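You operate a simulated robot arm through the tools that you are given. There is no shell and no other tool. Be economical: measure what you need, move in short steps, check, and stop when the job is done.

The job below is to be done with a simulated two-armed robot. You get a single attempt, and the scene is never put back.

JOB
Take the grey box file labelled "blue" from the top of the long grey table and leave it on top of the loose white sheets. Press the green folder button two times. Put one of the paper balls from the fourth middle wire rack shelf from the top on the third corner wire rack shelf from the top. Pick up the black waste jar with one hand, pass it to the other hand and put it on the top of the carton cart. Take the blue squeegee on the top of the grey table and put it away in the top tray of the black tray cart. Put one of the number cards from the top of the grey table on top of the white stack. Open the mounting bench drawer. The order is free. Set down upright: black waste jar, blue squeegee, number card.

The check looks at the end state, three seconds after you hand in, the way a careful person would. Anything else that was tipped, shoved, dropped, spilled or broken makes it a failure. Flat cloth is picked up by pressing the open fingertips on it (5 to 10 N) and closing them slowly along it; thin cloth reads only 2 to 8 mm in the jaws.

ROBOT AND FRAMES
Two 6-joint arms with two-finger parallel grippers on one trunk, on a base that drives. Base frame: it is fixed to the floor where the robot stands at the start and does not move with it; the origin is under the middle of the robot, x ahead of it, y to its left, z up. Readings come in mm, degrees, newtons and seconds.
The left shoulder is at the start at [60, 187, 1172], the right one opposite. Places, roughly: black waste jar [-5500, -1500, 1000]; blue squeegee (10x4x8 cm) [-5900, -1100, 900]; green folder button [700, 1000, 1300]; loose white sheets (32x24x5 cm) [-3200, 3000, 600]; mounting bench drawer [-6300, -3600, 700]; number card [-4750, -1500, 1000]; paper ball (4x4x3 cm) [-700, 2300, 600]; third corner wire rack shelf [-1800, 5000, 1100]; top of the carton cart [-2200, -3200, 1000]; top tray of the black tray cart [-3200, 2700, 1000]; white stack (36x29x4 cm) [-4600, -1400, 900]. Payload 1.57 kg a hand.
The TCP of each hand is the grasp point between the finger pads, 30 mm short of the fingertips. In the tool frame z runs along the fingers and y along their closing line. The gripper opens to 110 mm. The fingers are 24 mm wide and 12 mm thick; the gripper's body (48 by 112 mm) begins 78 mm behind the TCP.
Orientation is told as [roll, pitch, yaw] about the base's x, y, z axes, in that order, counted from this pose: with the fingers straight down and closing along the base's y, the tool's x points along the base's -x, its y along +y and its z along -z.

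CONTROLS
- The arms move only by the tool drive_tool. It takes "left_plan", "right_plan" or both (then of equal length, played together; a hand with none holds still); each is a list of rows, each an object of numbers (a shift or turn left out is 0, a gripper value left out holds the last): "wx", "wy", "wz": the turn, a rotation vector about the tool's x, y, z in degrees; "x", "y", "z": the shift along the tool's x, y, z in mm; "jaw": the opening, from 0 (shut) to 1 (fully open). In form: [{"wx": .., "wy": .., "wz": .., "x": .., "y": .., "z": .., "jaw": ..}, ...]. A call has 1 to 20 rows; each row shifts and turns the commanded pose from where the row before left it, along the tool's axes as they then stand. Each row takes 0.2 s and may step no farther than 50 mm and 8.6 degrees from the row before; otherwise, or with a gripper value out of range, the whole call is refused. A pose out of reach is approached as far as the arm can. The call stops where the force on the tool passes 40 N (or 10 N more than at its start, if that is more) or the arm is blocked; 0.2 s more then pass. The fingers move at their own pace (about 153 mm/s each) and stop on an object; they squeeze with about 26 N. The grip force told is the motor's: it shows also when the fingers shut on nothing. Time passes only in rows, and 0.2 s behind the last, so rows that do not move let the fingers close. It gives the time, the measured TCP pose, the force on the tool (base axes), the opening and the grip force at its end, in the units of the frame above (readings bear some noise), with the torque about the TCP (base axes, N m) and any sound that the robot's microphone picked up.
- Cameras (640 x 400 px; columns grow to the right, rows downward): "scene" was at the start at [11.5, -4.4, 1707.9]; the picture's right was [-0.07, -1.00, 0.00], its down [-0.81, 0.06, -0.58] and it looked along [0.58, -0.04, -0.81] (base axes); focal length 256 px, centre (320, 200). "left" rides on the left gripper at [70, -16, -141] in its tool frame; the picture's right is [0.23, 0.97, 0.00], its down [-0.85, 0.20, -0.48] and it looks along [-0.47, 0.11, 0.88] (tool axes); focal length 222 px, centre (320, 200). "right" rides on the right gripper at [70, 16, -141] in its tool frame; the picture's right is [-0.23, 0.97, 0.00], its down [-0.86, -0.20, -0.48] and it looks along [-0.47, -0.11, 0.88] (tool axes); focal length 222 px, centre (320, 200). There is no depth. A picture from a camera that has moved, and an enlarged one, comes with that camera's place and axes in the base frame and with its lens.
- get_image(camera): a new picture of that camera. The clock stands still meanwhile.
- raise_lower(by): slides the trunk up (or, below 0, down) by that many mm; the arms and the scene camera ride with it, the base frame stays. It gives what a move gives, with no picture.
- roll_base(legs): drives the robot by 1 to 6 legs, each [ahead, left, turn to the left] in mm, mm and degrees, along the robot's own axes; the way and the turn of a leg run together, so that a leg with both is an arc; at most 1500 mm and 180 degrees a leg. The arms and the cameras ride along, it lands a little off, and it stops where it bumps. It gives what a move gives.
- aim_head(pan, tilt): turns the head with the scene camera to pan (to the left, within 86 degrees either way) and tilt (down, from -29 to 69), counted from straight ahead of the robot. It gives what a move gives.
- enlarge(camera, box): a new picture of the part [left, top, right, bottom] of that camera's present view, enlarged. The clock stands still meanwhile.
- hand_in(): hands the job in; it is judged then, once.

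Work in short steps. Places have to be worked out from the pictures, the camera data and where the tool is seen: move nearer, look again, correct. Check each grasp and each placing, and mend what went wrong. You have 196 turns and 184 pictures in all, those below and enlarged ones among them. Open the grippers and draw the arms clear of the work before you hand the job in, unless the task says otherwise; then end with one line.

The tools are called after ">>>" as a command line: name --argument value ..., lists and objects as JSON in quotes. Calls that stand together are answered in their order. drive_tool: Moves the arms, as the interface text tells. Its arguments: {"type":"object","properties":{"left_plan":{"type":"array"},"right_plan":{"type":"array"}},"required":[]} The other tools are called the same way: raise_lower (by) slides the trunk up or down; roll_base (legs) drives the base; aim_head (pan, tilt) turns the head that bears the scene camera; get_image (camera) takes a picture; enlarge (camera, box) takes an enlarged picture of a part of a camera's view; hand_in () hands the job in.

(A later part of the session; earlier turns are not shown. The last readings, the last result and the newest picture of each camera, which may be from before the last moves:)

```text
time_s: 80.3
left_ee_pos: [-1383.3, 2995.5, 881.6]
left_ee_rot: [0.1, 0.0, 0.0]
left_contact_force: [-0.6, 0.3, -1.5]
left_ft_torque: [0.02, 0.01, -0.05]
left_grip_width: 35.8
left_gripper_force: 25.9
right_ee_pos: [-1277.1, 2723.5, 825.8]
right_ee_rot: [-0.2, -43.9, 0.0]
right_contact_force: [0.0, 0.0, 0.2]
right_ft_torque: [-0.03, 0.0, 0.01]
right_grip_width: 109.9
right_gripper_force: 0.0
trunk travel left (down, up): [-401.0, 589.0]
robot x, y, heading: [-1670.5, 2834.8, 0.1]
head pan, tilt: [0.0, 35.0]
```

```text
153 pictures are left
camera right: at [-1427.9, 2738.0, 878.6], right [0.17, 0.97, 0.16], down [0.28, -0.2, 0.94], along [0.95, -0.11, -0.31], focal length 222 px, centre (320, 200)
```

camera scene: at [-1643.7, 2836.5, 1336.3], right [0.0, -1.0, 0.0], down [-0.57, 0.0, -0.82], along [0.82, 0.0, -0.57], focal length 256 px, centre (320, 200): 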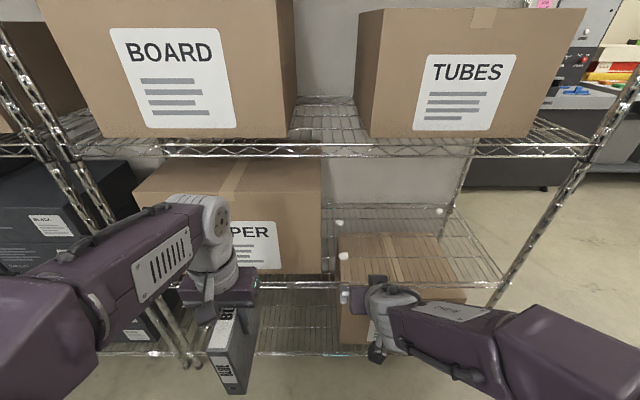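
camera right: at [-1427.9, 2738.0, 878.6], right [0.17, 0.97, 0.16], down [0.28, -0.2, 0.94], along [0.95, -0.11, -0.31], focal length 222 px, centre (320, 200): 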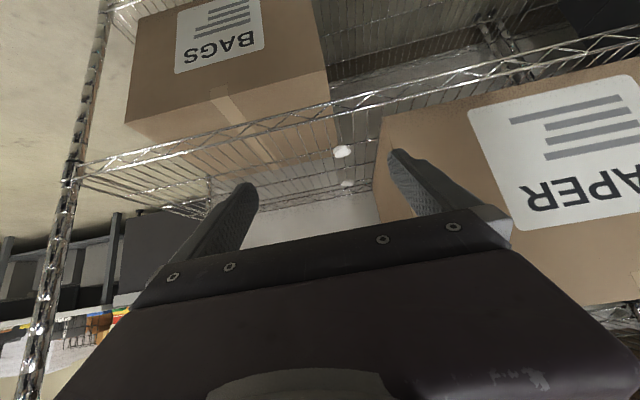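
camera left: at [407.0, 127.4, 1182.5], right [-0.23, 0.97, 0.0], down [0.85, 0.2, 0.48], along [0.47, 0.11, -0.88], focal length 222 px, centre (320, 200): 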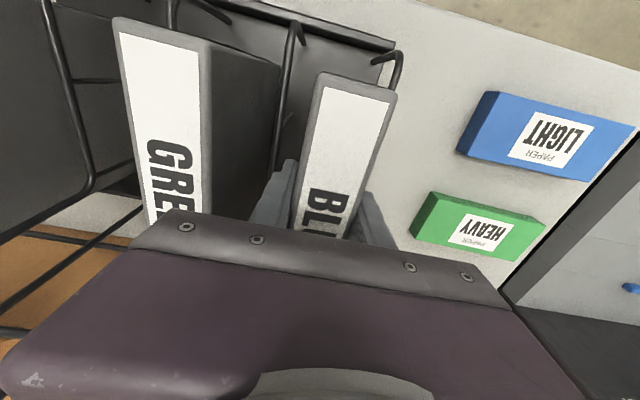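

The target ball triangulates to [-1005, 2752, 647]. I roll 120 mm ahead, then shift the right hand to line up with it along the 45° approach.

>>> roll_base --legs '[[120, 0, 0]]'

>>> drive_tool --right_plan '[{"y": 14, "x": 22, "z": 22}, {"y": 14, "x": 22, "z": 22}, {}]'

>>> get_image --camera "right"

>>> get_image --camera "scene"

```text
time_s: 81.5
left_ee_pos: [-1262.6, 2994.9, 880.4]
left_ee_rot: [0.0, 0.1, -0.2]
left_contact_force: [1.3, -0.3, -1.9]
left_ft_torque: [0.0, 0.03, -0.02]
left_grip_width: 35.7
left_gripper_force: 26.7
right_ee_pos: [-1156.6, 2722.4, 824.6]
right_ee_rot: [-0.3, -44.1, 0.0]
right_contact_force: [0.3, -0.4, 0.8]
right_ft_torque: [0.0, 0.02, 0.0]
right_grip_width: 109.9
right_gripper_force: 0.1
trunk travel left (down, up): [-401.0, 589.0]
robot x, y, heading: [-1551.4, 2837.4, -0.1]
head pan, tilt: [0.0, 35.0]
```

```text
time_s: 82.3
left_ee_pos: [-1263.4, 2992.2, 881.2]
left_ee_rot: [0.1, 0.0, 0.0]
left_contact_force: [-0.3, 1.1, -2.5]
left_ft_torque: [0.02, 0.01, 0.03]
left_grip_width: 35.8
left_gripper_force: 25.4
right_ee_pos: [-1145.9, 2756.5, 770.7]
right_ee_rot: [-0.4, -44.0, 0.0]
right_contact_force: [0.2, 0.0, 1.1]
right_ft_torque: [0.01, 0.01, 0.0]
right_grip_width: 110.0
right_gripper_force: 0.1
right hand out of reach, approached as far as the arm can: row 1, 2
trunk travel left (down, up): [-401.0, 589.0]
robot x, y, heading: [-1552.0, 2836.3, -0.0]
head pan, tilt: [0.0, 35.0]
```

```text
152 pictures are left
camera right: at [-1296.1, 2773.5, 824.1], right [0.17, 0.97, 0.15], down [0.28, -0.2, 0.94], along [0.94, -0.11, -0.31], focal length 222 px, centre (320, 200)
```

right: 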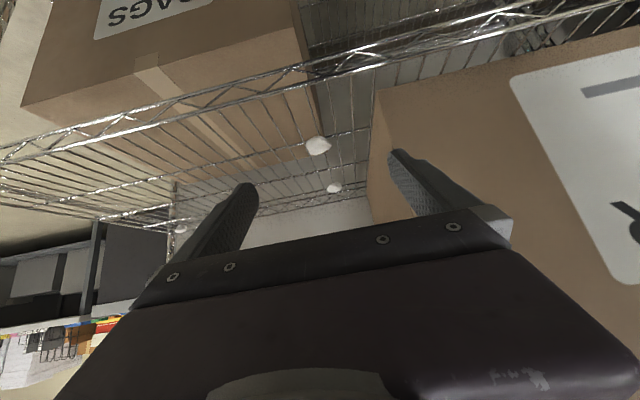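

```text
151 pictures are left
camera scene: at [-1524.0, 2836.1, 1336.2], right [0.0, -1.0, 0.0], down [-0.57, 0.0, -0.82], along [0.82, 0.0, -0.57], focal length 256 px, centre (320, 200)
```

scene: 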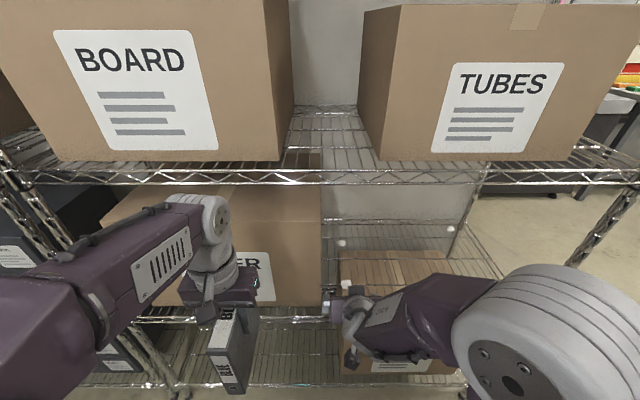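

The ball is confirmed near [-1005, 2750, 645]. I advance along the tool axis most of the way and look.

>>> drive_tool --right_plan '[{"z": 40, "x": -8, "y": -3, "jaw": 0.75}, {"z": 40, "x": -8, "y": -3}, {"z": 40}, {}]'

>>> get_image --camera "right"

```text
time_s: 83.3
left_ee_pos: [-1264.3, 2995.7, 881.3]
left_ee_rot: [0.0, 0.1, -0.2]
left_contact_force: [-0.1, -0.7, -2.0]
left_ft_torque: [0.0, -0.02, -0.02]
left_grip_width: 35.9
left_gripper_force: 26.4
right_ee_pos: [-1050.0, 2751.4, 695.6]
right_ee_rot: [-0.3, -44.1, -0.1]
right_contact_force: [0.2, 0.3, 0.5]
right_ft_torque: [-0.04, 0.0, 0.01]
right_grip_width: 82.5
right_gripper_force: 0.0
trunk travel left (down, up): [-401.0, 589.0]
robot x, y, heading: [-1551.4, 2834.4, -0.0]
head pan, tilt: [0.0, 35.0]
```

```text
150 pictures are left
camera right: at [-1200.8, 2767.3, 748.5], right [0.17, 0.97, 0.16], down [0.28, -0.2, 0.94], along [0.95, -0.11, -0.31], focal length 222 px, centre (320, 200)
```

right: 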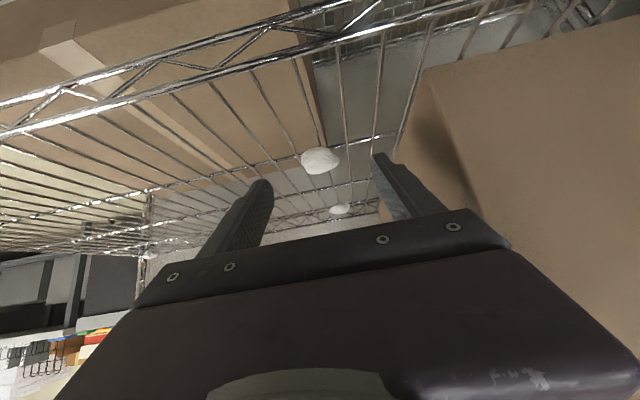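

The ball is centred between the fingers. I advance the last 45 mm in small steps and close.

>>> drive_tool --right_plan '[{"z": 15}, {"z": 15}, {"z": 8}, {"z": 6}, {}]'

>>> get_image --camera "right"

```text
time_s: 84.5
left_ee_pos: [-1267.8, 2993.9, 882.7]
left_ee_rot: [0.0, -0.3, 0.0]
left_contact_force: [-0.2, 0.3, -2.2]
left_ft_torque: [0.03, 0.0, 0.02]
left_grip_width: 35.6
left_gripper_force: 26.1
right_ee_pos: [-1023.5, 2752.2, 668.2]
right_ee_rot: [-0.2, -44.6, 0.0]
right_contact_force: [-23.9, -1.0, 29.3]
right_ft_torque: [1.24, 0.37, 1.1]
right_grip_width: 81.9
right_gripper_force: 0.1
trunk travel left (down, up): [-401.0, 589.0]
robot x, y, heading: [-1552.4, 2835.2, -0.1]
head pan, tilt: [0.0, 35.0]
```

```text
149 pictures are left
camera right: at [-1173.4, 2767.3, 719.7], right [0.16, 0.97, 0.16], down [0.27, -0.2, 0.94], along [0.95, -0.11, -0.3], focal length 222 px, centre (320, 200)
```

right: 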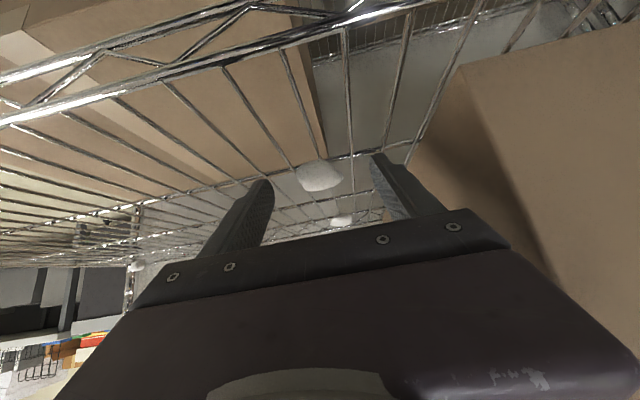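

The fingertips touched the shelf wires. I ease off slightly (tool x −8) and close slowly on the ball.

>>> drive_tool --right_plan '[{"x": -7}, {}, {"jaw": 0.5}, {"jaw": 0.3}, {"jaw": 0}, {}, {}]'

>>> get_image --camera "right"

```text
time_s: 86.1
left_ee_pos: [-1264.4, 2994.5, 880.9]
left_ee_rot: [0.0, -0.1, -0.1]
left_contact_force: [0.4, -0.6, -1.7]
left_ft_torque: [0.02, 0.03, -0.02]
left_grip_width: 35.8
left_gripper_force: 25.7
right_ee_pos: [-1015.4, 2750.8, 668.7]
right_ee_rot: [-0.2, -44.0, 0.0]
right_contact_force: [-0.5, -0.5, 0.2]
right_ft_torque: [0.01, 0.02, -0.02]
right_grip_width: 34.1
right_gripper_force: 25.3
trunk travel left (down, up): [-401.0, 589.0]
robot x, y, heading: [-1546.9, 2837.9, -0.2]
head pan, tilt: [0.0, 35.0]
```

```text
148 pictures are left
camera right: at [-1164.6, 2766.8, 721.7], right [0.17, 0.97, 0.16], down [0.28, -0.2, 0.94], along [0.95, -0.11, -0.31], focal length 222 px, centre (320, 200)
```

right: 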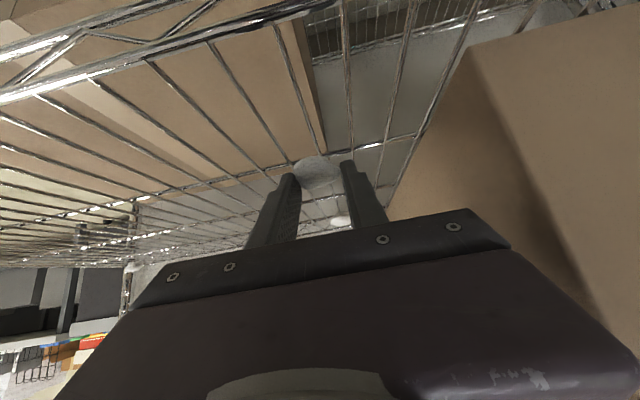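

The ball is gripped (34 mm). I lift it, withdraw backwards, and back the base off.

>>> drive_tool --right_plan '[{"z": -14, "x": -14}, {"z": -21, "x": -14}, {"z": -40}, {"z": -40}, {"z": -40}, {}]'

>>> roll_base --legs '[[-180, 0, 0]]'

>>> raise_lower --by 380

>>> get_image --camera "right"

```text
time_s: 87.5
left_ee_pos: [-1263.0, 2995.3, 881.9]
left_ee_rot: [-0.1, 0.2, -0.1]
left_contact_force: [-0.3, -0.1, -1.5]
left_ft_torque: [-0.01, 0.02, 0.04]
left_grip_width: 35.6
left_gripper_force: 26.1
right_ee_pos: [-1100.0, 2753.1, 798.2]
right_ee_rot: [-0.1, -44.1, 0.0]
right_contact_force: [-0.2, -0.1, -0.4]
right_ft_torque: [-0.01, 0.0, -0.02]
right_grip_width: 34.0
right_gripper_force: 26.8
trunk travel left (down, up): [-401.0, 589.0]
robot x, y, heading: [-1547.9, 2838.1, -0.0]
head pan, tilt: [0.0, 35.0]
```

```text
time_s: 89.0
left_ee_pos: [-1442.9, 2994.8, 881.1]
left_ee_rot: [0.0, 0.0, -0.1]
left_contact_force: [0.0, 0.2, -1.7]
left_ft_torque: [0.0, -0.02, -0.01]
left_grip_width: 35.9
left_gripper_force: 26.1
right_ee_pos: [-1281.9, 2752.9, 798.9]
right_ee_rot: [-0.2, -44.1, 0.0]
right_contact_force: [-0.3, 0.0, -0.3]
right_ft_torque: [0.0, -0.04, -0.02]
right_grip_width: 33.8
right_gripper_force: 26.1
trunk travel left (down, up): [-401.0, 589.0]
robot x, y, heading: [-1732.7, 2835.1, 0.0]
head pan, tilt: [0.0, 35.0]
```

```text
time_s: 92.7
left_ee_pos: [-1441.9, 2994.7, 1261.2]
left_ee_rot: [0.0, -0.1, -0.1]
left_contact_force: [-0.3, 0.2, -1.6]
left_ft_torque: [0.0, 0.01, -0.01]
left_grip_width: 35.7
left_gripper_force: 25.8
right_ee_pos: [-1280.6, 2753.1, 1178.8]
right_ee_rot: [-0.2, -44.0, 0.0]
right_contact_force: [0.6, -0.1, -0.9]
right_ft_torque: [-0.02, 0.0, -0.01]
right_grip_width: 32.7
right_gripper_force: 25.8
trunk travel left (down, up): [-781.0, 209.0]
robot x, y, heading: [-1728.2, 2832.2, -0.4]
head pan, tilt: [0.0, 35.0]
```

```text
147 pictures are left
camera right: at [-1430.8, 2768.4, 1232.3], right [0.17, 0.97, 0.16], down [0.28, -0.2, 0.94], along [0.94, -0.11, -0.31], focal length 222 px, centre (320, 200)
```

right: 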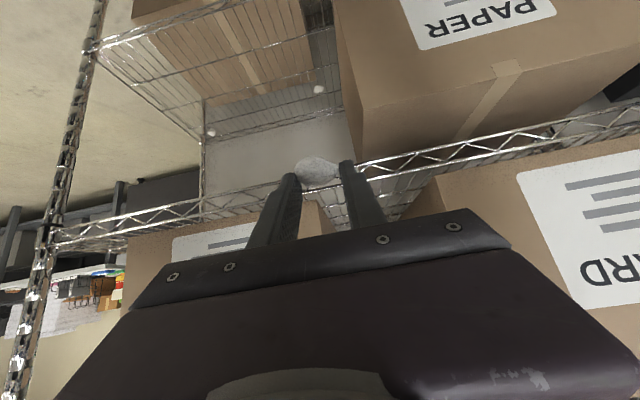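

Ball held. I turn to face +y and look at the corner rack.

>>> roll_base --legs '[[0, 0, 90.3]]'

>>> aim_head --pan 0 --tilt 15

>>> get_image --camera "scene"

```text
time_s: 97.0
left_ee_pos: [-1893.5, 3119.0, 1261.2]
left_ee_rot: [0.0, 0.1, 90.9]
left_contact_force: [-0.2, -0.7, -1.6]
left_ft_torque: [-0.03, 0.0, 0.01]
left_grip_width: 35.9
left_gripper_force: 26.5
right_ee_pos: [-1653.4, 3286.9, 1179.4]
right_ee_rot: [-0.2, -44.0, 90.9]
right_contact_force: [0.4, 0.2, 0.1]
right_ft_torque: [-0.01, 0.01, 0.0]
right_grip_width: 32.7
right_gripper_force: 26.2
trunk travel left (down, up): [-781.0, 209.0]
robot x, y, heading: [-1730.7, 2835.6, 90.8]
head pan, tilt: [0.0, 35.0]
```

```text
time_s: 97.8
left_ee_pos: [-1893.7, 3120.5, 1260.2]
left_ee_rot: [0.1, 0.0, 90.9]
left_contact_force: [-0.4, -0.1, -2.1]
left_ft_torque: [-0.01, 0.01, 0.0]
left_grip_width: 36.0
left_gripper_force: 25.8
right_ee_pos: [-1655.5, 3284.7, 1179.5]
right_ee_rot: [-0.3, -44.1, 91.0]
right_contact_force: [-1.0, 0.6, -0.3]
right_ft_torque: [0.03, 0.01, -0.01]
right_grip_width: 33.1
right_gripper_force: 25.9
trunk travel left (down, up): [-781.0, 209.0]
robot x, y, heading: [-1727.6, 2839.1, 90.8]
head pan, tilt: [0.0, 15.0]
```

```text
146 pictures are left
camera scene: at [-1731.5, 2870.2, 1748.1], right [1.0, 0.02, 0.0], down [0.0, -0.26, -0.97], along [-0.02, 0.97, -0.26], focal length 256 px, centre (320, 200)
```

scene: 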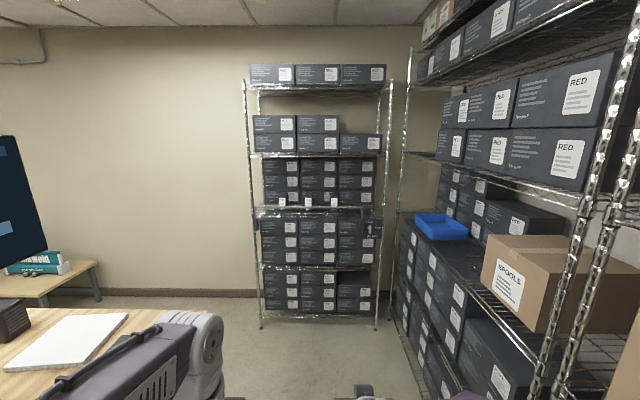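

The corner rack's third shelf is at z≈1131, front at y≈4830. I drive closer and check the shelf for free space.

>>> roll_base --legs '[[1150, 0, -0.8]]'

>>> aim_head --pan 0 --tilt 25

>>> get_image --camera "scene"

```text
time_s: 103.6
left_ee_pos: [-1900.8, 4256.3, 1261.5]
left_ee_rot: [0.0, 0.1, 90.1]
left_contact_force: [0.7, -0.4, -2.6]
left_ft_torque: [0.0, -0.05, -0.01]
left_grip_width: 35.8
left_gripper_force: 26.1
right_ee_pos: [-1658.8, 4418.8, 1178.3]
right_ee_rot: [-0.2, -44.1, 90.2]
right_contact_force: [0.2, 0.1, -0.3]
right_ft_torque: [0.01, -0.01, 0.02]
right_grip_width: 32.6
right_gripper_force: 26.1
trunk travel left (down, up): [-781.0, 209.0]
robot x, y, heading: [-1743.8, 3970.5, 89.9]
head pan, tilt: [0.0, 15.0]
```

```text
time_s: 104.3
left_ee_pos: [-1901.1, 4257.4, 1260.5]
left_ee_rot: [0.0, 0.0, 90.2]
left_contact_force: [-0.5, 0.4, -1.9]
left_ft_torque: [-0.01, -0.01, 0.03]
left_grip_width: 35.8
left_gripper_force: 26.3
right_ee_pos: [-1658.7, 4419.2, 1178.9]
right_ee_rot: [-0.2, -43.9, 90.2]
right_contact_force: [0.3, -0.8, -0.4]
right_ft_torque: [0.02, -0.03, 0.0]
right_grip_width: 32.9
right_gripper_force: 26.2
trunk travel left (down, up): [-781.0, 209.0]
robot x, y, heading: [-1737.1, 3967.3, 90.5]
head pan, tilt: [0.0, 25.0]
```

```text
145 pictures are left
camera scene: at [-1741.7, 4003.6, 1732.0], right [1.0, 0.0, 0.0], down [0.0, -0.42, -0.91], along [0.0, 0.91, -0.42], focal length 256 px, centre (320, 200)
```

scene: 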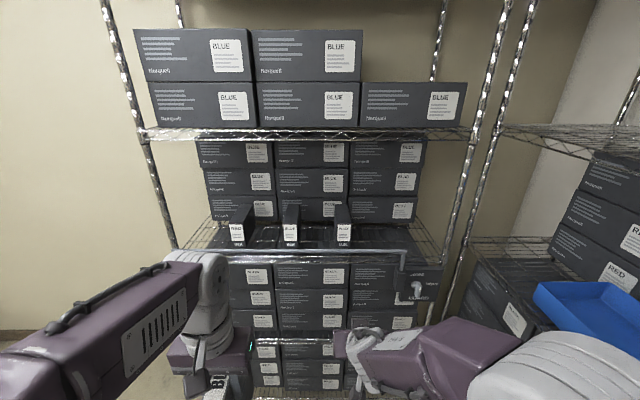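

>>> enlarge --camera "scene" --box '[160, 170, 480, 330]'

```text
2.00 times, centred on (320, 250) of scene
camera zoom: at [-1741.7, 4003.6, 1732.0], right [1.0, 0.0, 0.0], down [0.0, -0.42, -0.91], along [0.0, 0.91, -0.42], focal length 512 px, centre (320, 100)
```

zoom: 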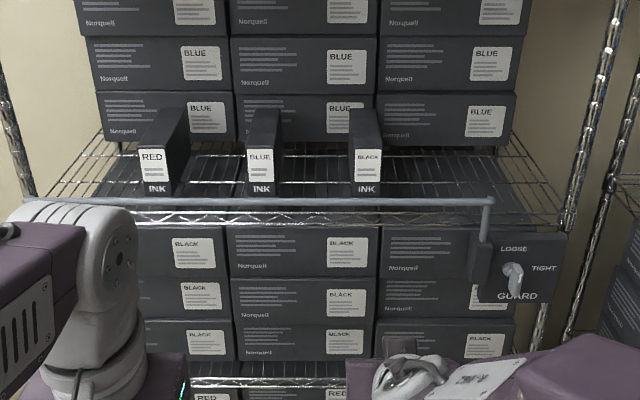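

There's a guard bar in front at z≈1150, with free deck right of the BLACK ink binder near [-1540, 4920]. I raise the trunk to clear the bar, steepen the right tool and come closer.

>>> raise_lower --by 150

>>> drive_tool --right_plan '[{"wy": 7, "z": -20}, {"wy": 7, "z": -20}, {"wy": 6, "z": -20}, {}]'

>>> roll_base --legs '[[0, -90, 0], [350, 0, 0]]'

>>> get_image --camera "right"

>>> get_image --camera "scene"

```text
time_s: 106.1
left_ee_pos: [-1900.7, 4256.4, 1410.4]
left_ee_rot: [-0.1, 0.1, 90.1]
left_contact_force: [0.1, -0.3, -2.5]
left_ft_torque: [0.02, 0.02, 0.05]
left_grip_width: 36.2
left_gripper_force: 26.0
right_ee_pos: [-1659.1, 4419.7, 1329.0]
right_ee_rot: [-0.2, -44.0, 90.2]
right_contact_force: [0.3, -0.6, 0.2]
right_ft_torque: [0.01, -0.03, -0.02]
right_grip_width: 32.7
right_gripper_force: 25.7
trunk travel left (down, up): [-931.0, 59.0]
robot x, y, heading: [-1738.7, 3970.1, 89.8]
head pan, tilt: [0.0, 25.0]
```

```text
time_s: 107.1
left_ee_pos: [-1901.5, 4257.1, 1411.5]
left_ee_rot: [0.0, 0.0, 90.1]
left_contact_force: [-0.3, 0.0, -2.3]
left_ft_torque: [-0.01, 0.01, -0.03]
left_grip_width: 36.0
left_gripper_force: 26.1
right_ee_pos: [-1655.8, 4388.5, 1370.2]
right_ee_rot: [-1.1, -27.4, 89.7]
right_contact_force: [-0.7, -0.3, 0.5]
right_ft_torque: [0.03, -0.02, -0.01]
right_grip_width: 32.8
right_gripper_force: 26.4
right hand out of reach, approached as far as the arm can: row 1
trunk travel left (down, up): [-931.0, 59.0]
robot x, y, heading: [-1742.9, 3969.6, 90.0]
head pan, tilt: [0.0, 25.0]
```

```text
time_s: 110.0
left_ee_pos: [-1812.3, 4600.2, 1411.2]
left_ee_rot: [0.0, -0.1, 90.4]
left_contact_force: [-0.4, -0.6, -1.5]
left_ft_torque: [0.04, 0.0, -0.02]
left_grip_width: 35.6
left_gripper_force: 25.9
right_ee_pos: [-1567.7, 4732.0, 1370.4]
right_ee_rot: [-1.2, -27.4, 90.0]
right_contact_force: [-0.4, -0.2, -0.3]
right_ft_torque: [0.04, 0.03, -0.01]
right_grip_width: 32.8
right_gripper_force: 25.7
trunk travel left (down, up): [-931.0, 59.0]
robot x, y, heading: [-1652.2, 4316.0, 90.3]
head pan, tilt: [0.0, 25.0]
```

```text
143 pictures are left
camera right: at [-1588.3, 4605.0, 1463.8], right [-0.97, 0.21, 0.09], down [0.19, 0.54, 0.82], along [0.13, 0.82, -0.56], focal length 222 px, centre (320, 200)
```

right: 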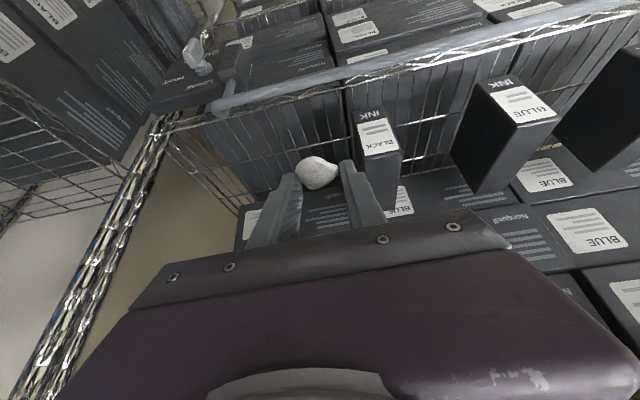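

```text
142 pictures are left
camera scene: at [-1652.9, 4346.5, 1882.0], right [1.0, 0.01, 0.0], down [0.0, -0.42, -0.91], along [-0.01, 0.91, -0.42], focal length 256 px, centre (320, 200)
```

scene: 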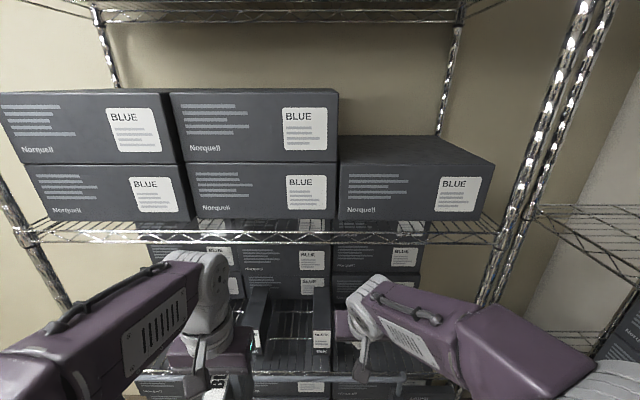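

The deck is at z≈1118, the bar at [y 4750, z 1188], and the spot near [-1540, 4905] is free. I pass over the bar, then descend.

>>> drive_tool --right_plan '[{"z": 20, "x": -39, "y": -7}, {"z": 20, "x": -39, "y": -7}, {"z": 20, "x": -39, "y": -7}, {"z": 20, "x": -39, "y": -7}, {"z": 38, "x": 20}, {"z": 38, "x": 20}, {"z": 38, "x": 20}, {"z": 37, "x": 18}, {}]'

>>> get_image --camera "right"

```text
time_s: 112.0
left_ee_pos: [-1810.4, 4608.1, 1409.5]
left_ee_rot: [0.1, 0.3, 90.4]
left_contact_force: [0.1, 0.6, -2.2]
left_ft_torque: [-0.07, 0.03, -0.02]
left_grip_width: 35.9
left_gripper_force: 26.0
right_ee_pos: [-1533.3, 4916.9, 1196.3]
right_ee_rot: [-1.1, -27.1, 89.9]
right_contact_force: [1.0, 0.0, -0.9]
right_ft_torque: [0.01, 0.02, -0.01]
right_grip_width: 33.0
right_gripper_force: 26.1
trunk travel left (down, up): [-931.0, 59.0]
robot x, y, heading: [-1648.9, 4320.0, 90.3]
head pan, tilt: [0.0, 25.0]
```

```text
141 pictures are left
camera right: at [-1554.0, 4789.1, 1291.4], right [-0.97, 0.21, 0.09], down [0.19, 0.54, 0.82], along [0.12, 0.81, -0.57], focal length 222 px, centre (320, 200)
```

right: 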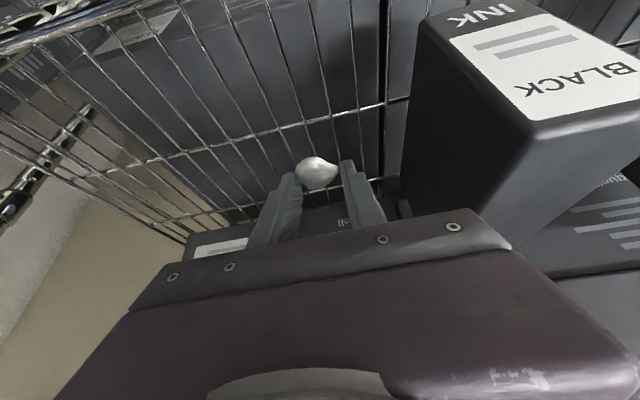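

The spot is free; I lower in small steps until contact.

>>> drive_tool --right_plan '[{"z": 13, "x": 7}, {"z": 13, "x": 7}, {"z": 5, "x": 2.5}, {"z": 4, "x": 2}, {}]'

>>> get_image --camera "right"

```text
time_s: 113.2
left_ee_pos: [-1812.6, 4603.7, 1412.6]
left_ee_rot: [0.0, 0.0, 90.5]
left_contact_force: [-0.1, 0.5, -2.5]
left_ft_torque: [-0.03, -0.02, 0.0]
left_grip_width: 35.7
left_gripper_force: 25.7
right_ee_pos: [-1533.0, 4911.9, 1160.9]
right_ee_rot: [-1.1, -27.3, 90.0]
right_contact_force: [-0.3, -0.9, -0.6]
right_ft_torque: [0.02, 0.0, 0.0]
right_grip_width: 32.8
right_gripper_force: 25.9
trunk travel left (down, up): [-931.0, 59.0]
robot x, y, heading: [-1648.2, 4322.8, 90.3]
head pan, tilt: [0.0, 25.0]
```

```text
140 pictures are left
camera right: at [-1554.0, 4783.4, 1254.6], right [-0.97, 0.21, 0.09], down [0.19, 0.54, 0.82], along [0.13, 0.82, -0.56], focal length 222 px, centre (320, 200)
```

right: 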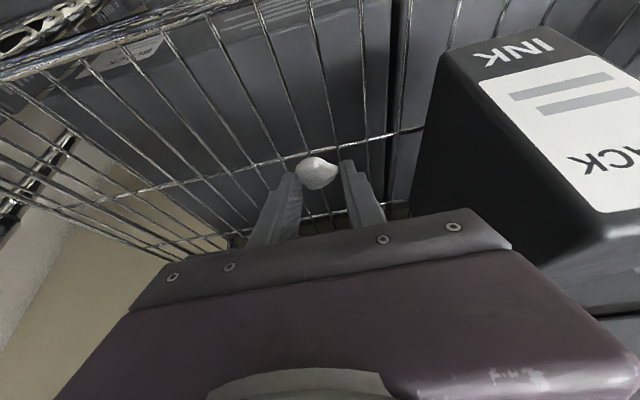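

No contact yet; I continue down in 4 mm steps.

>>> drive_tool --right_plan '[{"z": 3.6, "x": 1.8}, {"z": 3.6, "x": 1.8}, {"z": 3.6, "x": 1.8}, {}]'

>>> drive_tool --right_plan '[{"z": 2.7, "x": 1.3}, {"z": 2.7, "x": 1.3}, {}]'

>>> enlarge --camera "right" --box '[200, 100, 440, 250]'

```text
time_s: 114.2
left_ee_pos: [-1812.4, 4604.3, 1411.5]
left_ee_rot: [0.0, 0.0, 90.3]
left_contact_force: [-0.4, 0.3, -2.1]
left_ft_torque: [-0.01, -0.01, -0.01]
left_grip_width: 35.9
left_gripper_force: 25.5
right_ee_pos: [-1533.8, 4911.1, 1148.8]
right_ee_rot: [-1.2, -27.2, 90.0]
right_contact_force: [0.4, 0.0, -0.1]
right_ft_torque: [-0.02, 0.01, 0.0]
right_grip_width: 32.5
right_gripper_force: 25.2
trunk travel left (down, up): [-931.0, 59.0]
robot x, y, heading: [-1650.1, 4317.6, 90.2]
head pan, tilt: [0.0, 25.0]
```

```text
time_s: 115.0
left_ee_pos: [-1812.4, 4599.0, 1412.8]
left_ee_rot: [-0.1, -0.2, 90.4]
left_contact_force: [0.6, 0.3, -2.2]
left_ft_torque: [-0.04, -0.01, 0.01]
left_grip_width: 36.1
left_gripper_force: 25.9
right_ee_pos: [-1534.1, 4910.9, 1147.3]
right_ee_rot: [-0.9, -27.9, 89.9]
right_contact_force: [2.3, 3.7, 29.0]
right_ft_torque: [0.21, 0.42, 0.21]
right_grip_width: 32.8
right_gripper_force: 26.1
trunk travel left (down, up): [-931.0, 59.0]
robot x, y, heading: [-1653.0, 4317.3, 90.5]
head pan, tilt: [0.0, 25.0]
```

```text
2.67 times, centred on (320, 175) of right
camera zoom: at [-1554.4, 4781.8, 1239.8], right [-0.97, 0.21, 0.09], down [0.19, 0.53, 0.83], along [0.12, 0.82, -0.56], focal length 592 px, centre (320, 267)
```

zoom: 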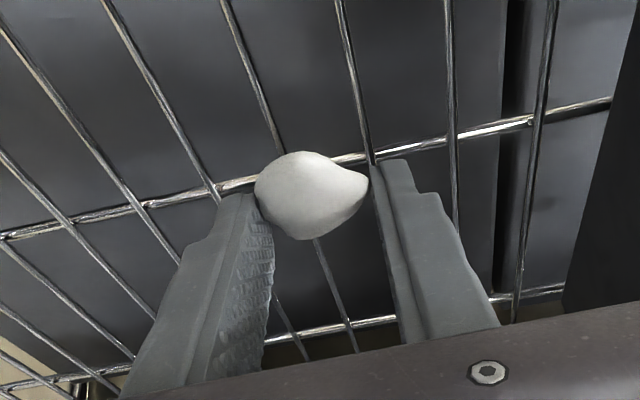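

Contact with the deck (29 N). I ease up 2 mm, open the jaws slowly, then withdraw up.

>>> drive_tool --right_plan '[{"z": -2}, {"jaw": 0.4}, {"jaw": 0.6}, {}, {}]'

>>> drive_tool --right_plan '[{"z": -15, "x": -8}, {"z": -25, "x": -13}, {"z": -38, "x": -20}, {"z": -38, "x": -20}, {"z": -38, "x": -20}, {"z": -38, "x": -20}, {}]'

>>> get_image --camera "right"

```text
time_s: 115.7
left_ee_pos: [-1808.3, 4602.8, 1411.9]
left_ee_rot: [0.1, 0.0, 90.3]
left_contact_force: [0.1, 0.4, -2.9]
left_ft_torque: [-0.02, -0.03, -0.02]
left_grip_width: 35.5
left_gripper_force: 25.4
right_ee_pos: [-1528.2, 4910.3, 1147.2]
right_ee_rot: [-1.0, -27.8, 89.7]
right_contact_force: [8.6, -1.7, 10.5]
right_ft_torque: [0.02, 0.02, 0.01]
right_grip_width: 58.4
right_gripper_force: 0.0
trunk travel left (down, up): [-931.0, 59.0]
robot x, y, heading: [-1647.0, 4317.6, 90.2]
head pan, tilt: [0.0, 25.0]
stopped in row 3 (right hand): the force on the tool passed its limit (the readings are from after the stop); the commanded pose is now the measured one
```

```text
time_s: 117.3
left_ee_pos: [-1812.4, 4605.8, 1413.5]
left_ee_rot: [0.0, 0.2, 90.3]
left_contact_force: [0.9, 0.4, -2.0]
left_ft_torque: [0.01, -0.01, -0.02]
left_grip_width: 35.8
left_gripper_force: 26.1
right_ee_pos: [-1527.7, 4863.5, 1294.6]
right_ee_rot: [-3.2, -16.4, 90.8]
right_contact_force: [0.4, -0.7, -0.1]
right_ft_torque: [-0.01, -0.02, 0.01]
right_grip_width: 65.9
right_gripper_force: 0.1
trunk travel left (down, up): [-931.0, 59.0]
robot x, y, heading: [-1650.6, 4316.0, 90.2]
head pan, tilt: [0.0, 25.0]
stopped in row 7 (right hand): the arm was blocked; the commanded pose is now the measured one
```

```text
138 pictures are left
camera right: at [-1551.9, 4756.3, 1410.4], right [-0.98, 0.22, 0.01], down [0.16, 0.68, 0.71], along [0.15, 0.7, -0.7], focal length 222 px, centre (320, 200)
```

right: 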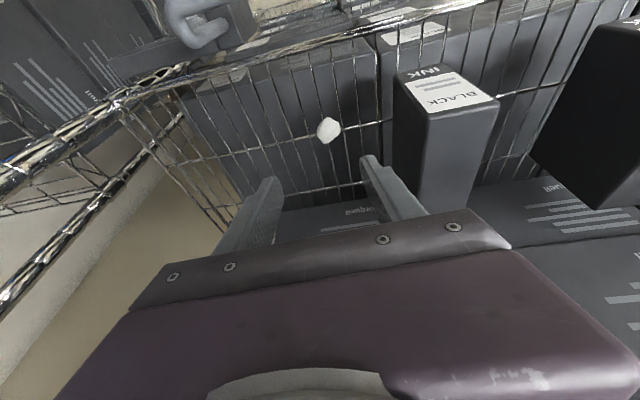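

The ball lies on the third shelf. The wrist met the shelf above; I lower slightly and back the base straight out.

>>> drive_tool --right_plan '[{"z": 12, "x": 4}, {"z": 12, "x": 4}, {}]'

>>> roll_base --legs '[[-400, 0, 0]]'

>>> get_image --camera "scene"

```text
time_s: 118.1
left_ee_pos: [-1811.8, 4604.4, 1410.6]
left_ee_rot: [0.0, 0.1, 90.2]
left_contact_force: [0.3, 0.5, -2.5]
left_ft_torque: [-0.02, 0.01, -0.03]
left_grip_width: 35.7
left_gripper_force: 25.8
right_ee_pos: [-1525.7, 4866.1, 1275.8]
right_ee_rot: [-3.1, -17.5, 90.7]
right_contact_force: [-0.3, 1.6, 0.0]
right_ft_torque: [-0.04, -0.02, 0.03]
right_grip_width: 66.0
right_gripper_force: 0.1
trunk travel left (down, up): [-931.0, 59.0]
robot x, y, heading: [-1649.2, 4317.4, 90.1]
head pan, tilt: [0.0, 25.0]
```

```text
time_s: 120.6
left_ee_pos: [-1808.3, 4208.6, 1410.7]
left_ee_rot: [0.0, 0.2, 90.4]
left_contact_force: [0.0, -0.1, -2.4]
left_ft_torque: [-0.05, 0.01, -0.04]
left_grip_width: 36.0
left_gripper_force: 26.2
right_ee_pos: [-1523.3, 4468.6, 1274.6]
right_ee_rot: [-3.1, -17.3, 90.7]
right_contact_force: [-0.1, 0.1, 0.6]
right_ft_torque: [-0.01, 0.03, -0.05]
right_grip_width: 66.0
right_gripper_force: 0.1
trunk travel left (down, up): [-931.0, 59.0]
robot x, y, heading: [-1648.2, 3917.9, 90.5]
head pan, tilt: [0.0, 25.0]
```

```text
137 pictures are left
camera scene: at [-1650.1, 3957.2, 1881.9], right [1.0, 0.01, 0.0], down [0.0, -0.42, -0.91], along [-0.01, 0.91, -0.42], focal length 256 px, centre (320, 200)
```

scene: 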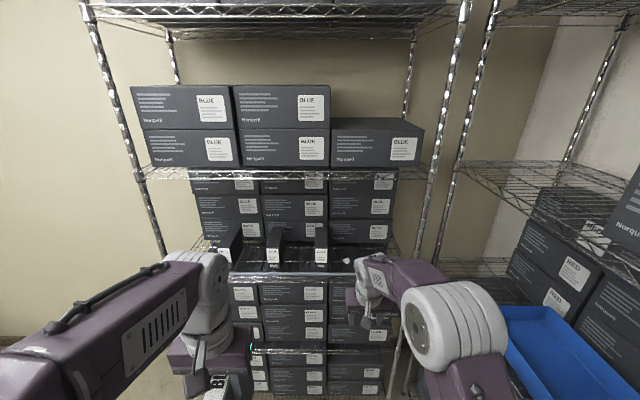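

Ball is on the third shelf. Now I look left for the sheets and black tray cart.

>>> aim_head --pan 84 --tilt 22

>>> get_image --camera "scene"

```text
time_s: 122.2
left_ee_pos: [-1810.6, 4204.7, 1410.8]
left_ee_rot: [0.0, 0.0, 90.2]
left_contact_force: [0.2, 1.0, -2.7]
left_ft_torque: [-0.02, 0.0, 0.01]
left_grip_width: 35.8
left_gripper_force: 26.0
right_ee_pos: [-1524.0, 4467.1, 1276.2]
right_ee_rot: [-3.1, -17.5, 90.7]
right_contact_force: [-0.5, 0.0, -0.4]
right_ft_torque: [0.0, -0.02, 0.0]
right_grip_width: 65.9
right_gripper_force: 0.2
trunk travel left (down, up): [-931.0, 59.0]
robot x, y, heading: [-1646.0, 3916.7, 90.5]
head pan, tilt: [84.0, 22.0]
```

```text
136 pictures are left
camera scene: at [-1741.9, 3869.7, 1886.8], right [0.1, 1.0, 0.0], down [0.37, -0.04, -0.93], along [-0.92, 0.09, -0.37], focal length 256 px, centre (320, 200)
```

scene: 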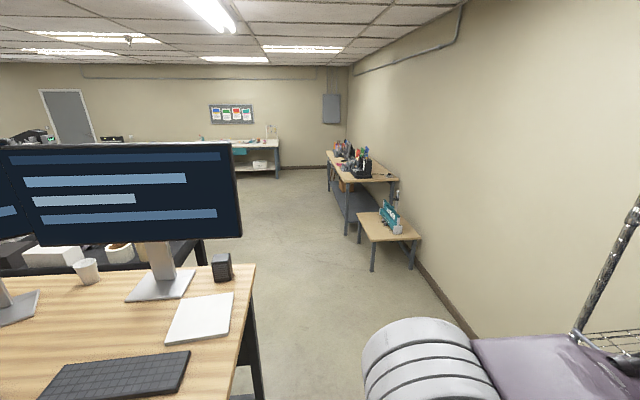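

The desk ends at y≈3600, with an open aisle north of it. I turn to face −x and drive around to the far side of the desk.

>>> roll_base --legs '[[0, 0, 89.5], [0, -280, 0], [1100, 0, 0]]'

>>> aim_head --pan 60 --tilt 30

>>> get_image --camera "scene"

```text
time_s: 133.2
left_ee_pos: [-3034.8, 4056.2, 1411.3]
left_ee_rot: [0.0, 0.0, 179.2]
left_contact_force: [0.4, -0.3, -3.0]
left_ft_torque: [-0.01, -0.04, 0.0]
left_grip_width: 35.9
left_gripper_force: 25.7
right_ee_pos: [-3293.3, 4347.5, 1275.9]
right_ee_rot: [-3.1, -17.5, 179.7]
right_contact_force: [1.4, 0.1, -0.3]
right_ft_torque: [0.0, 0.03, 0.02]
right_grip_width: 65.9
right_gripper_force: 0.0
trunk travel left (down, up): [-931.0, 59.0]
robot x, y, heading: [-2747.9, 4212.2, 179.2]
head pan, tilt: [84.0, 22.0]
```

```text
time_s: 134.0
left_ee_pos: [-3037.3, 4057.4, 1411.9]
left_ee_rot: [0.1, 0.0, 179.3]
left_contact_force: [0.6, -0.3, -1.6]
left_ft_torque: [-0.02, -0.02, -0.01]
left_grip_width: 36.1
left_gripper_force: 26.1
right_ee_pos: [-3294.2, 4347.6, 1276.0]
right_ee_rot: [-3.1, -17.4, 179.7]
right_contact_force: [-0.1, 0.1, 0.5]
right_ft_torque: [-0.01, 0.02, -0.01]
right_grip_width: 66.1
right_gripper_force: 0.1
trunk travel left (down, up): [-931.0, 59.0]
robot x, y, heading: [-2743.9, 4212.9, 179.2]
head pan, tilt: [60.0, 30.0]
```

```text
135 pictures are left
camera scene: at [-2736.6, 4135.6, 1874.0], right [-0.86, 0.51, 0.0], down [0.25, 0.43, -0.87], along [-0.44, -0.75, -0.5], focal length 256 px, centre (320, 200)
```

scene: 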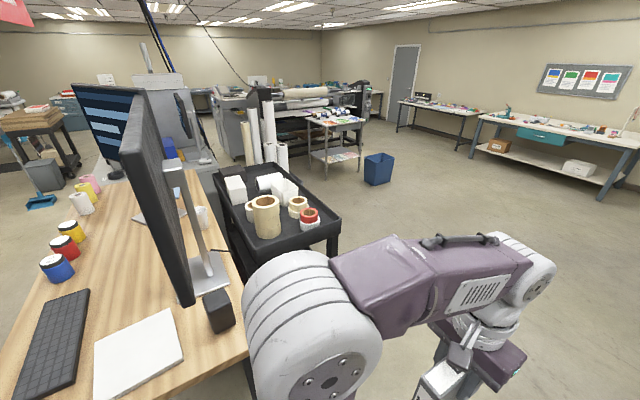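

The black tray cart stands behind the desk, accessible from its west side. I drive around and face it from there.

>>> roll_base --legs '[[1330, 0, 0], [0, 1200, 0], [0, 0, 180]]'

>>> aim_head --pan 0 --tilt 35

>>> get_image --camera "scene"

```text
time_s: 153.8
left_ee_pos: [-3816.1, 3198.1, 1411.8]
left_ee_rot: [0.0, 0.1, 0.1]
left_contact_force: [-0.3, -0.4, -2.8]
left_ft_torque: [0.0, -0.02, 0.06]
left_grip_width: 35.8
left_gripper_force: 26.1
right_ee_pos: [-3555.5, 2909.2, 1276.1]
right_ee_rot: [-3.1, -17.4, 0.4]
right_contact_force: [0.7, 0.2, 0.1]
right_ft_torque: [0.0, -0.01, 0.01]
right_grip_width: 66.0
right_gripper_force: 0.0
trunk travel left (down, up): [-931.0, 59.0]
robot x, y, heading: [-4103.2, 3036.5, 0.1]
head pan, tilt: [60.0, 30.0]
```

```text
time_s: 155.1
left_ee_pos: [-3815.1, 3196.6, 1411.5]
left_ee_rot: [0.1, 0.1, 0.2]
left_contact_force: [0.1, -0.3, -2.3]
left_ft_torque: [0.03, 0.03, -0.05]
left_grip_width: 35.8
left_gripper_force: 25.6
right_ee_pos: [-3556.0, 2910.3, 1276.3]
right_ee_rot: [-3.1, -17.3, 0.4]
right_contact_force: [-0.3, -0.5, 0.1]
right_ft_torque: [0.03, 0.01, -0.01]
right_grip_width: 65.9
right_gripper_force: 0.1
trunk travel left (down, up): [-931.0, 59.0]
robot x, y, heading: [-4099.7, 3038.6, 0.2]
head pan, tilt: [0.0, 35.0]
```

```text
134 pictures are left
camera scene: at [-4074.9, 3038.7, 1866.2], right [0.0, -1.0, 0.0], down [-0.57, 0.0, -0.82], along [0.82, 0.0, -0.57], focal length 256 px, centre (320, 200)
```

scene: 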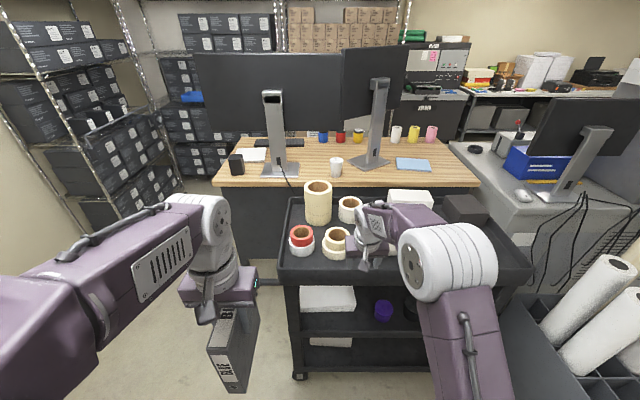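

The loose sheets lie on the cart's middle tray around [-3226, 2995, 620]. I'll enter under the top tray with the left tool horizontal, file standing on its edge; first I swing the left tool level and retract the right hand.

>>> drive_tool --left_plan '[{"wy": -8.2, "x": -28}, {"wy": -8.2, "x": -27.7, "z": 4}, {"wy": -8.2, "x": -26.9, "z": 7.9}, {"wy": -8.2, "x": -25.5, "z": 11.7}, {"wy": -8.2, "x": -23.5, "z": 15.2}, {"wy": -8.2, "x": -21, "z": 18.4}, {"wy": -8.2, "x": -18.3, "z": 21.2}, {"wy": -8.2, "x": -15, "z": 23.6}, {"wy": -8.2, "x": -11.6, "z": 25.5}, {"wy": -8.2, "x": -7.8, "z": 26.9}, {"wy": -8, "x": -3.9, "z": 27.7}, {}]' --right_plan '[{"x": 38, "z": -12}, {"x": 38, "z": -12}, {"x": 38, "z": -12}, {"x": 38, "z": -12}, {"x": 38, "z": -12}, {"x": 30, "z": -8}, {"wy": 6}, {"wy": 6}, {"wy": 5}, {}, {}, {}]'

>>> get_image --camera "scene"

```text
time_s: 157.7
left_ee_pos: [-3544.1, 3198.0, 1393.0]
left_ee_rot: [17.1, -80.5, -13.0]
left_contact_force: [0.2, 0.1, -1.2]
left_ft_torque: [-0.02, 0.1, 0.02]
left_grip_width: 35.8
left_gripper_force: 25.8
left hand out of reach, approached as far as the arm can: row 7, 8, 10, 11
right_ee_pos: [-3784.9, 2913.2, 1276.1]
right_ee_rot: [-2.9, -0.6, -0.5]
right_contact_force: [-0.3, -0.1, -0.2]
right_ft_torque: [0.02, 0.02, -0.01]
right_grip_width: 66.1
right_gripper_force: 0.1
trunk travel left (down, up): [-931.0, 59.0]
robot x, y, heading: [-4100.9, 3038.7, 0.1]
head pan, tilt: [0.0, 35.0]
```

```text
133 pictures are left
camera scene: at [-4075.1, 3038.8, 1866.2], right [0.0, -1.0, 0.0], down [-0.57, 0.0, -0.82], along [0.82, 0.0, -0.57], focal length 256 px, centre (320, 200)
```

scene: 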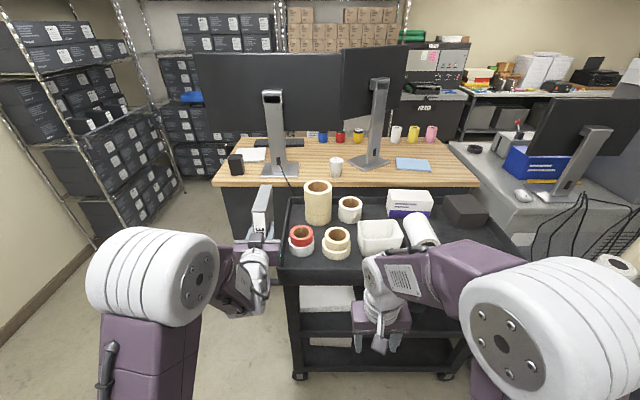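

The left tool is nearly level but the arm prefers it higher; I finish the turn while raising and extending it.

>>> drive_tool --left_plan '[{"x": -30, "z": 25}, {"x": -30, "z": 30}, {"wy": -4.5, "wx": 2, "wz": -1.3, "z": 20}, {"wy": -4.5, "wx": 2, "wz": -1.4}, {}]'

```text
time_s: 158.9
left_ee_pos: [-3468.2, 3154.0, 1438.8]
left_ee_rot: [-84.7, -88.7, 85.5]
left_contact_force: [0.7, -0.4, -1.2]
left_ft_torque: [-0.03, 0.1, 0.0]
left_grip_width: 35.9
left_gripper_force: 26.4
left hand out of reach, approached as far as the arm can: row 3, 4
right_ee_pos: [-3786.2, 2912.6, 1274.4]
right_ee_rot: [-3.0, -0.5, -0.5]
right_contact_force: [0.6, -0.2, 0.4]
right_ft_torque: [-0.02, 0.05, -0.01]
right_grip_width: 66.2
right_gripper_force: 0.2
trunk travel left (down, up): [-931.0, 59.0]
robot x, y, heading: [-4101.5, 3037.2, 0.3]
head pan, tilt: [0.0, 35.0]
```

Left tool is level. I back off 110 mm, shift right, lower the trunk and look under the top tray.

>>> roll_base --legs '[[-130, 0, 0], [0, -140, 0]]'

>>> raise_lower --by -700

>>> aim_head --pan 0 --tilt 25

>>> get_image --camera "scene"

>>> get_image --camera "left"

```text
time_s: 161.1
left_ee_pos: [-3600.8, 3018.3, 1438.6]
left_ee_rot: [-86.7, -88.5, 87.6]
left_contact_force: [-0.4, -0.2, -2.2]
left_ft_torque: [-0.01, 0.11, -0.05]
left_grip_width: 35.8
left_gripper_force: 25.9
right_ee_pos: [-3917.8, 2776.6, 1275.4]
right_ee_rot: [-3.1, -0.5, -0.4]
right_contact_force: [-0.7, 0.4, 0.1]
right_ft_torque: [-0.03, 0.0, 0.01]
right_grip_width: 65.9
right_gripper_force: 0.1
trunk travel left (down, up): [-931.0, 59.0]
robot x, y, heading: [-4234.6, 2896.5, 0.1]
head pan, tilt: [0.0, 35.0]
```

```text
refused: -700 is not a number from -400 to 400
```

```text
time_s: 161.8
left_ee_pos: [-3599.4, 3014.9, 1438.1]
left_ee_rot: [-83.1, -88.8, 84.0]
left_contact_force: [0.1, -0.1, -2.4]
left_ft_torque: [-0.04, 0.11, 0.04]
left_grip_width: 35.9
left_gripper_force: 25.5
right_ee_pos: [-3916.4, 2771.6, 1274.3]
right_ee_rot: [-3.0, -0.6, -0.4]
right_contact_force: [0.4, 0.2, 0.4]
right_ft_torque: [-0.01, 0.02, -0.02]
right_grip_width: 66.0
right_gripper_force: 0.0
trunk travel left (down, up): [-931.0, 59.0]
robot x, y, heading: [-4231.9, 2895.6, 0.3]
head pan, tilt: [0.0, 25.0]
```

```text
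132 pictures are left
camera scene: at [-4202.1, 2898.9, 1881.9], right [0.0, -1.0, 0.0], down [-0.42, 0.0, -0.91], along [0.91, 0.0, -0.42], focal length 256 px, centre (320, 200)
```

scene: 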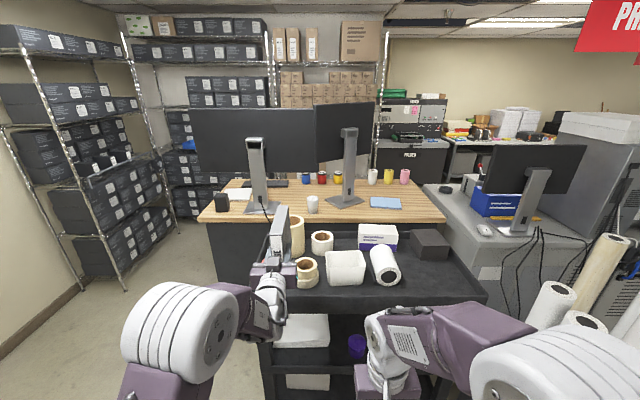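

```text
131 pictures are left
camera left: at [-3741.2, 2996.3, 1369.9], right [-0.02, 0.97, -0.25], down [-0.48, 0.21, 0.85], along [0.88, 0.13, 0.46], focal length 222 px, centre (320, 200)
```

left: 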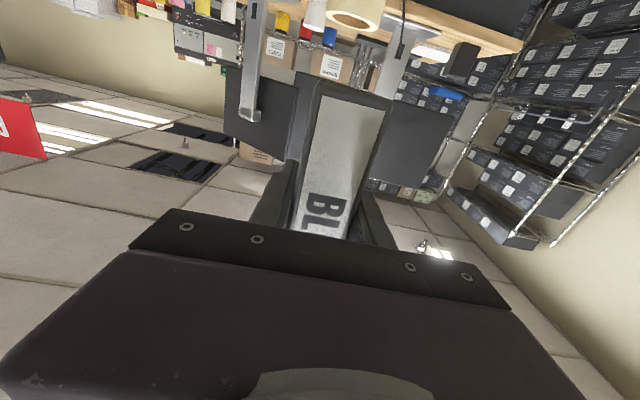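

>>> raise_lower --by -380

>>> raise_lower --by -280

>>> get_image --camera "scene"

```text
time_s: 165.5
left_ee_pos: [-3600.2, 3014.6, 1059.7]
left_ee_rot: [-82.4, -88.8, 83.4]
left_contact_force: [0.9, 0.1, -1.4]
left_ft_torque: [0.02, 0.08, 0.01]
left_grip_width: 35.5
left_gripper_force: 25.8
right_ee_pos: [-3916.2, 2771.9, 896.3]
right_ee_rot: [-2.9, -0.5, -0.4]
right_contact_force: [0.0, 0.5, -0.9]
right_ft_torque: [-0.01, 0.0, -0.02]
right_grip_width: 66.1
right_gripper_force: 0.1
trunk travel left (down, up): [-551.0, 439.0]
robot x, y, heading: [-4230.9, 2895.8, 0.1]
head pan, tilt: [0.0, 25.0]
```

```text
time_s: 168.3
left_ee_pos: [-3599.3, 3014.9, 778.3]
left_ee_rot: [-82.4, -88.8, 83.3]
left_contact_force: [0.4, -0.3, -1.2]
left_ft_torque: [-0.01, 0.11, 0.0]
left_grip_width: 35.8
left_gripper_force: 26.1
right_ee_pos: [-3916.9, 2773.6, 615.1]
right_ee_rot: [-2.8, -0.5, -0.5]
right_contact_force: [-0.2, -0.8, -0.3]
right_ft_torque: [0.0, -0.02, 0.02]
right_grip_width: 66.1
right_gripper_force: 0.0
trunk travel left (down, up): [-271.0, 719.0]
robot x, y, heading: [-4234.9, 2896.8, 0.1]
head pan, tilt: [0.0, 25.0]
```

```text
130 pictures are left
camera scene: at [-4201.6, 2898.1, 1222.0], right [0.0, -1.0, 0.0], down [-0.42, 0.0, -0.91], along [0.91, 0.0, -0.42], focal length 256 px, centre (320, 200)
```

scene: 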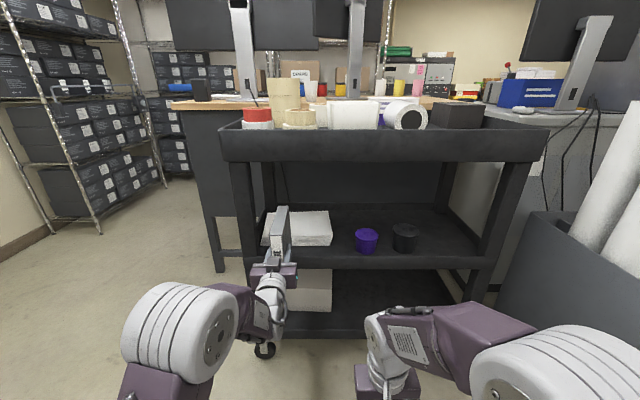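

>>> enlarge --camera "scene" --box '[210, 110, 410, 280]'

```text
2.35 times, centred on (310, 195) of scene
camera zoom: at [-4201.6, 2898.1, 1222.0], right [0.0, -1.0, 0.0], down [-0.42, 0.0, -0.91], along [0.91, 0.0, -0.42], focal length 602 px, centre (344, 212)
```

zoom: 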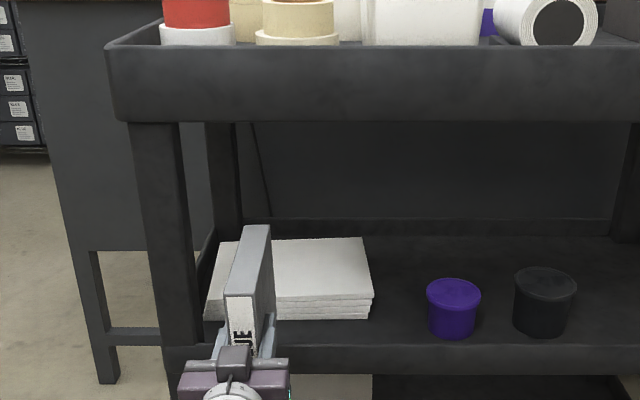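

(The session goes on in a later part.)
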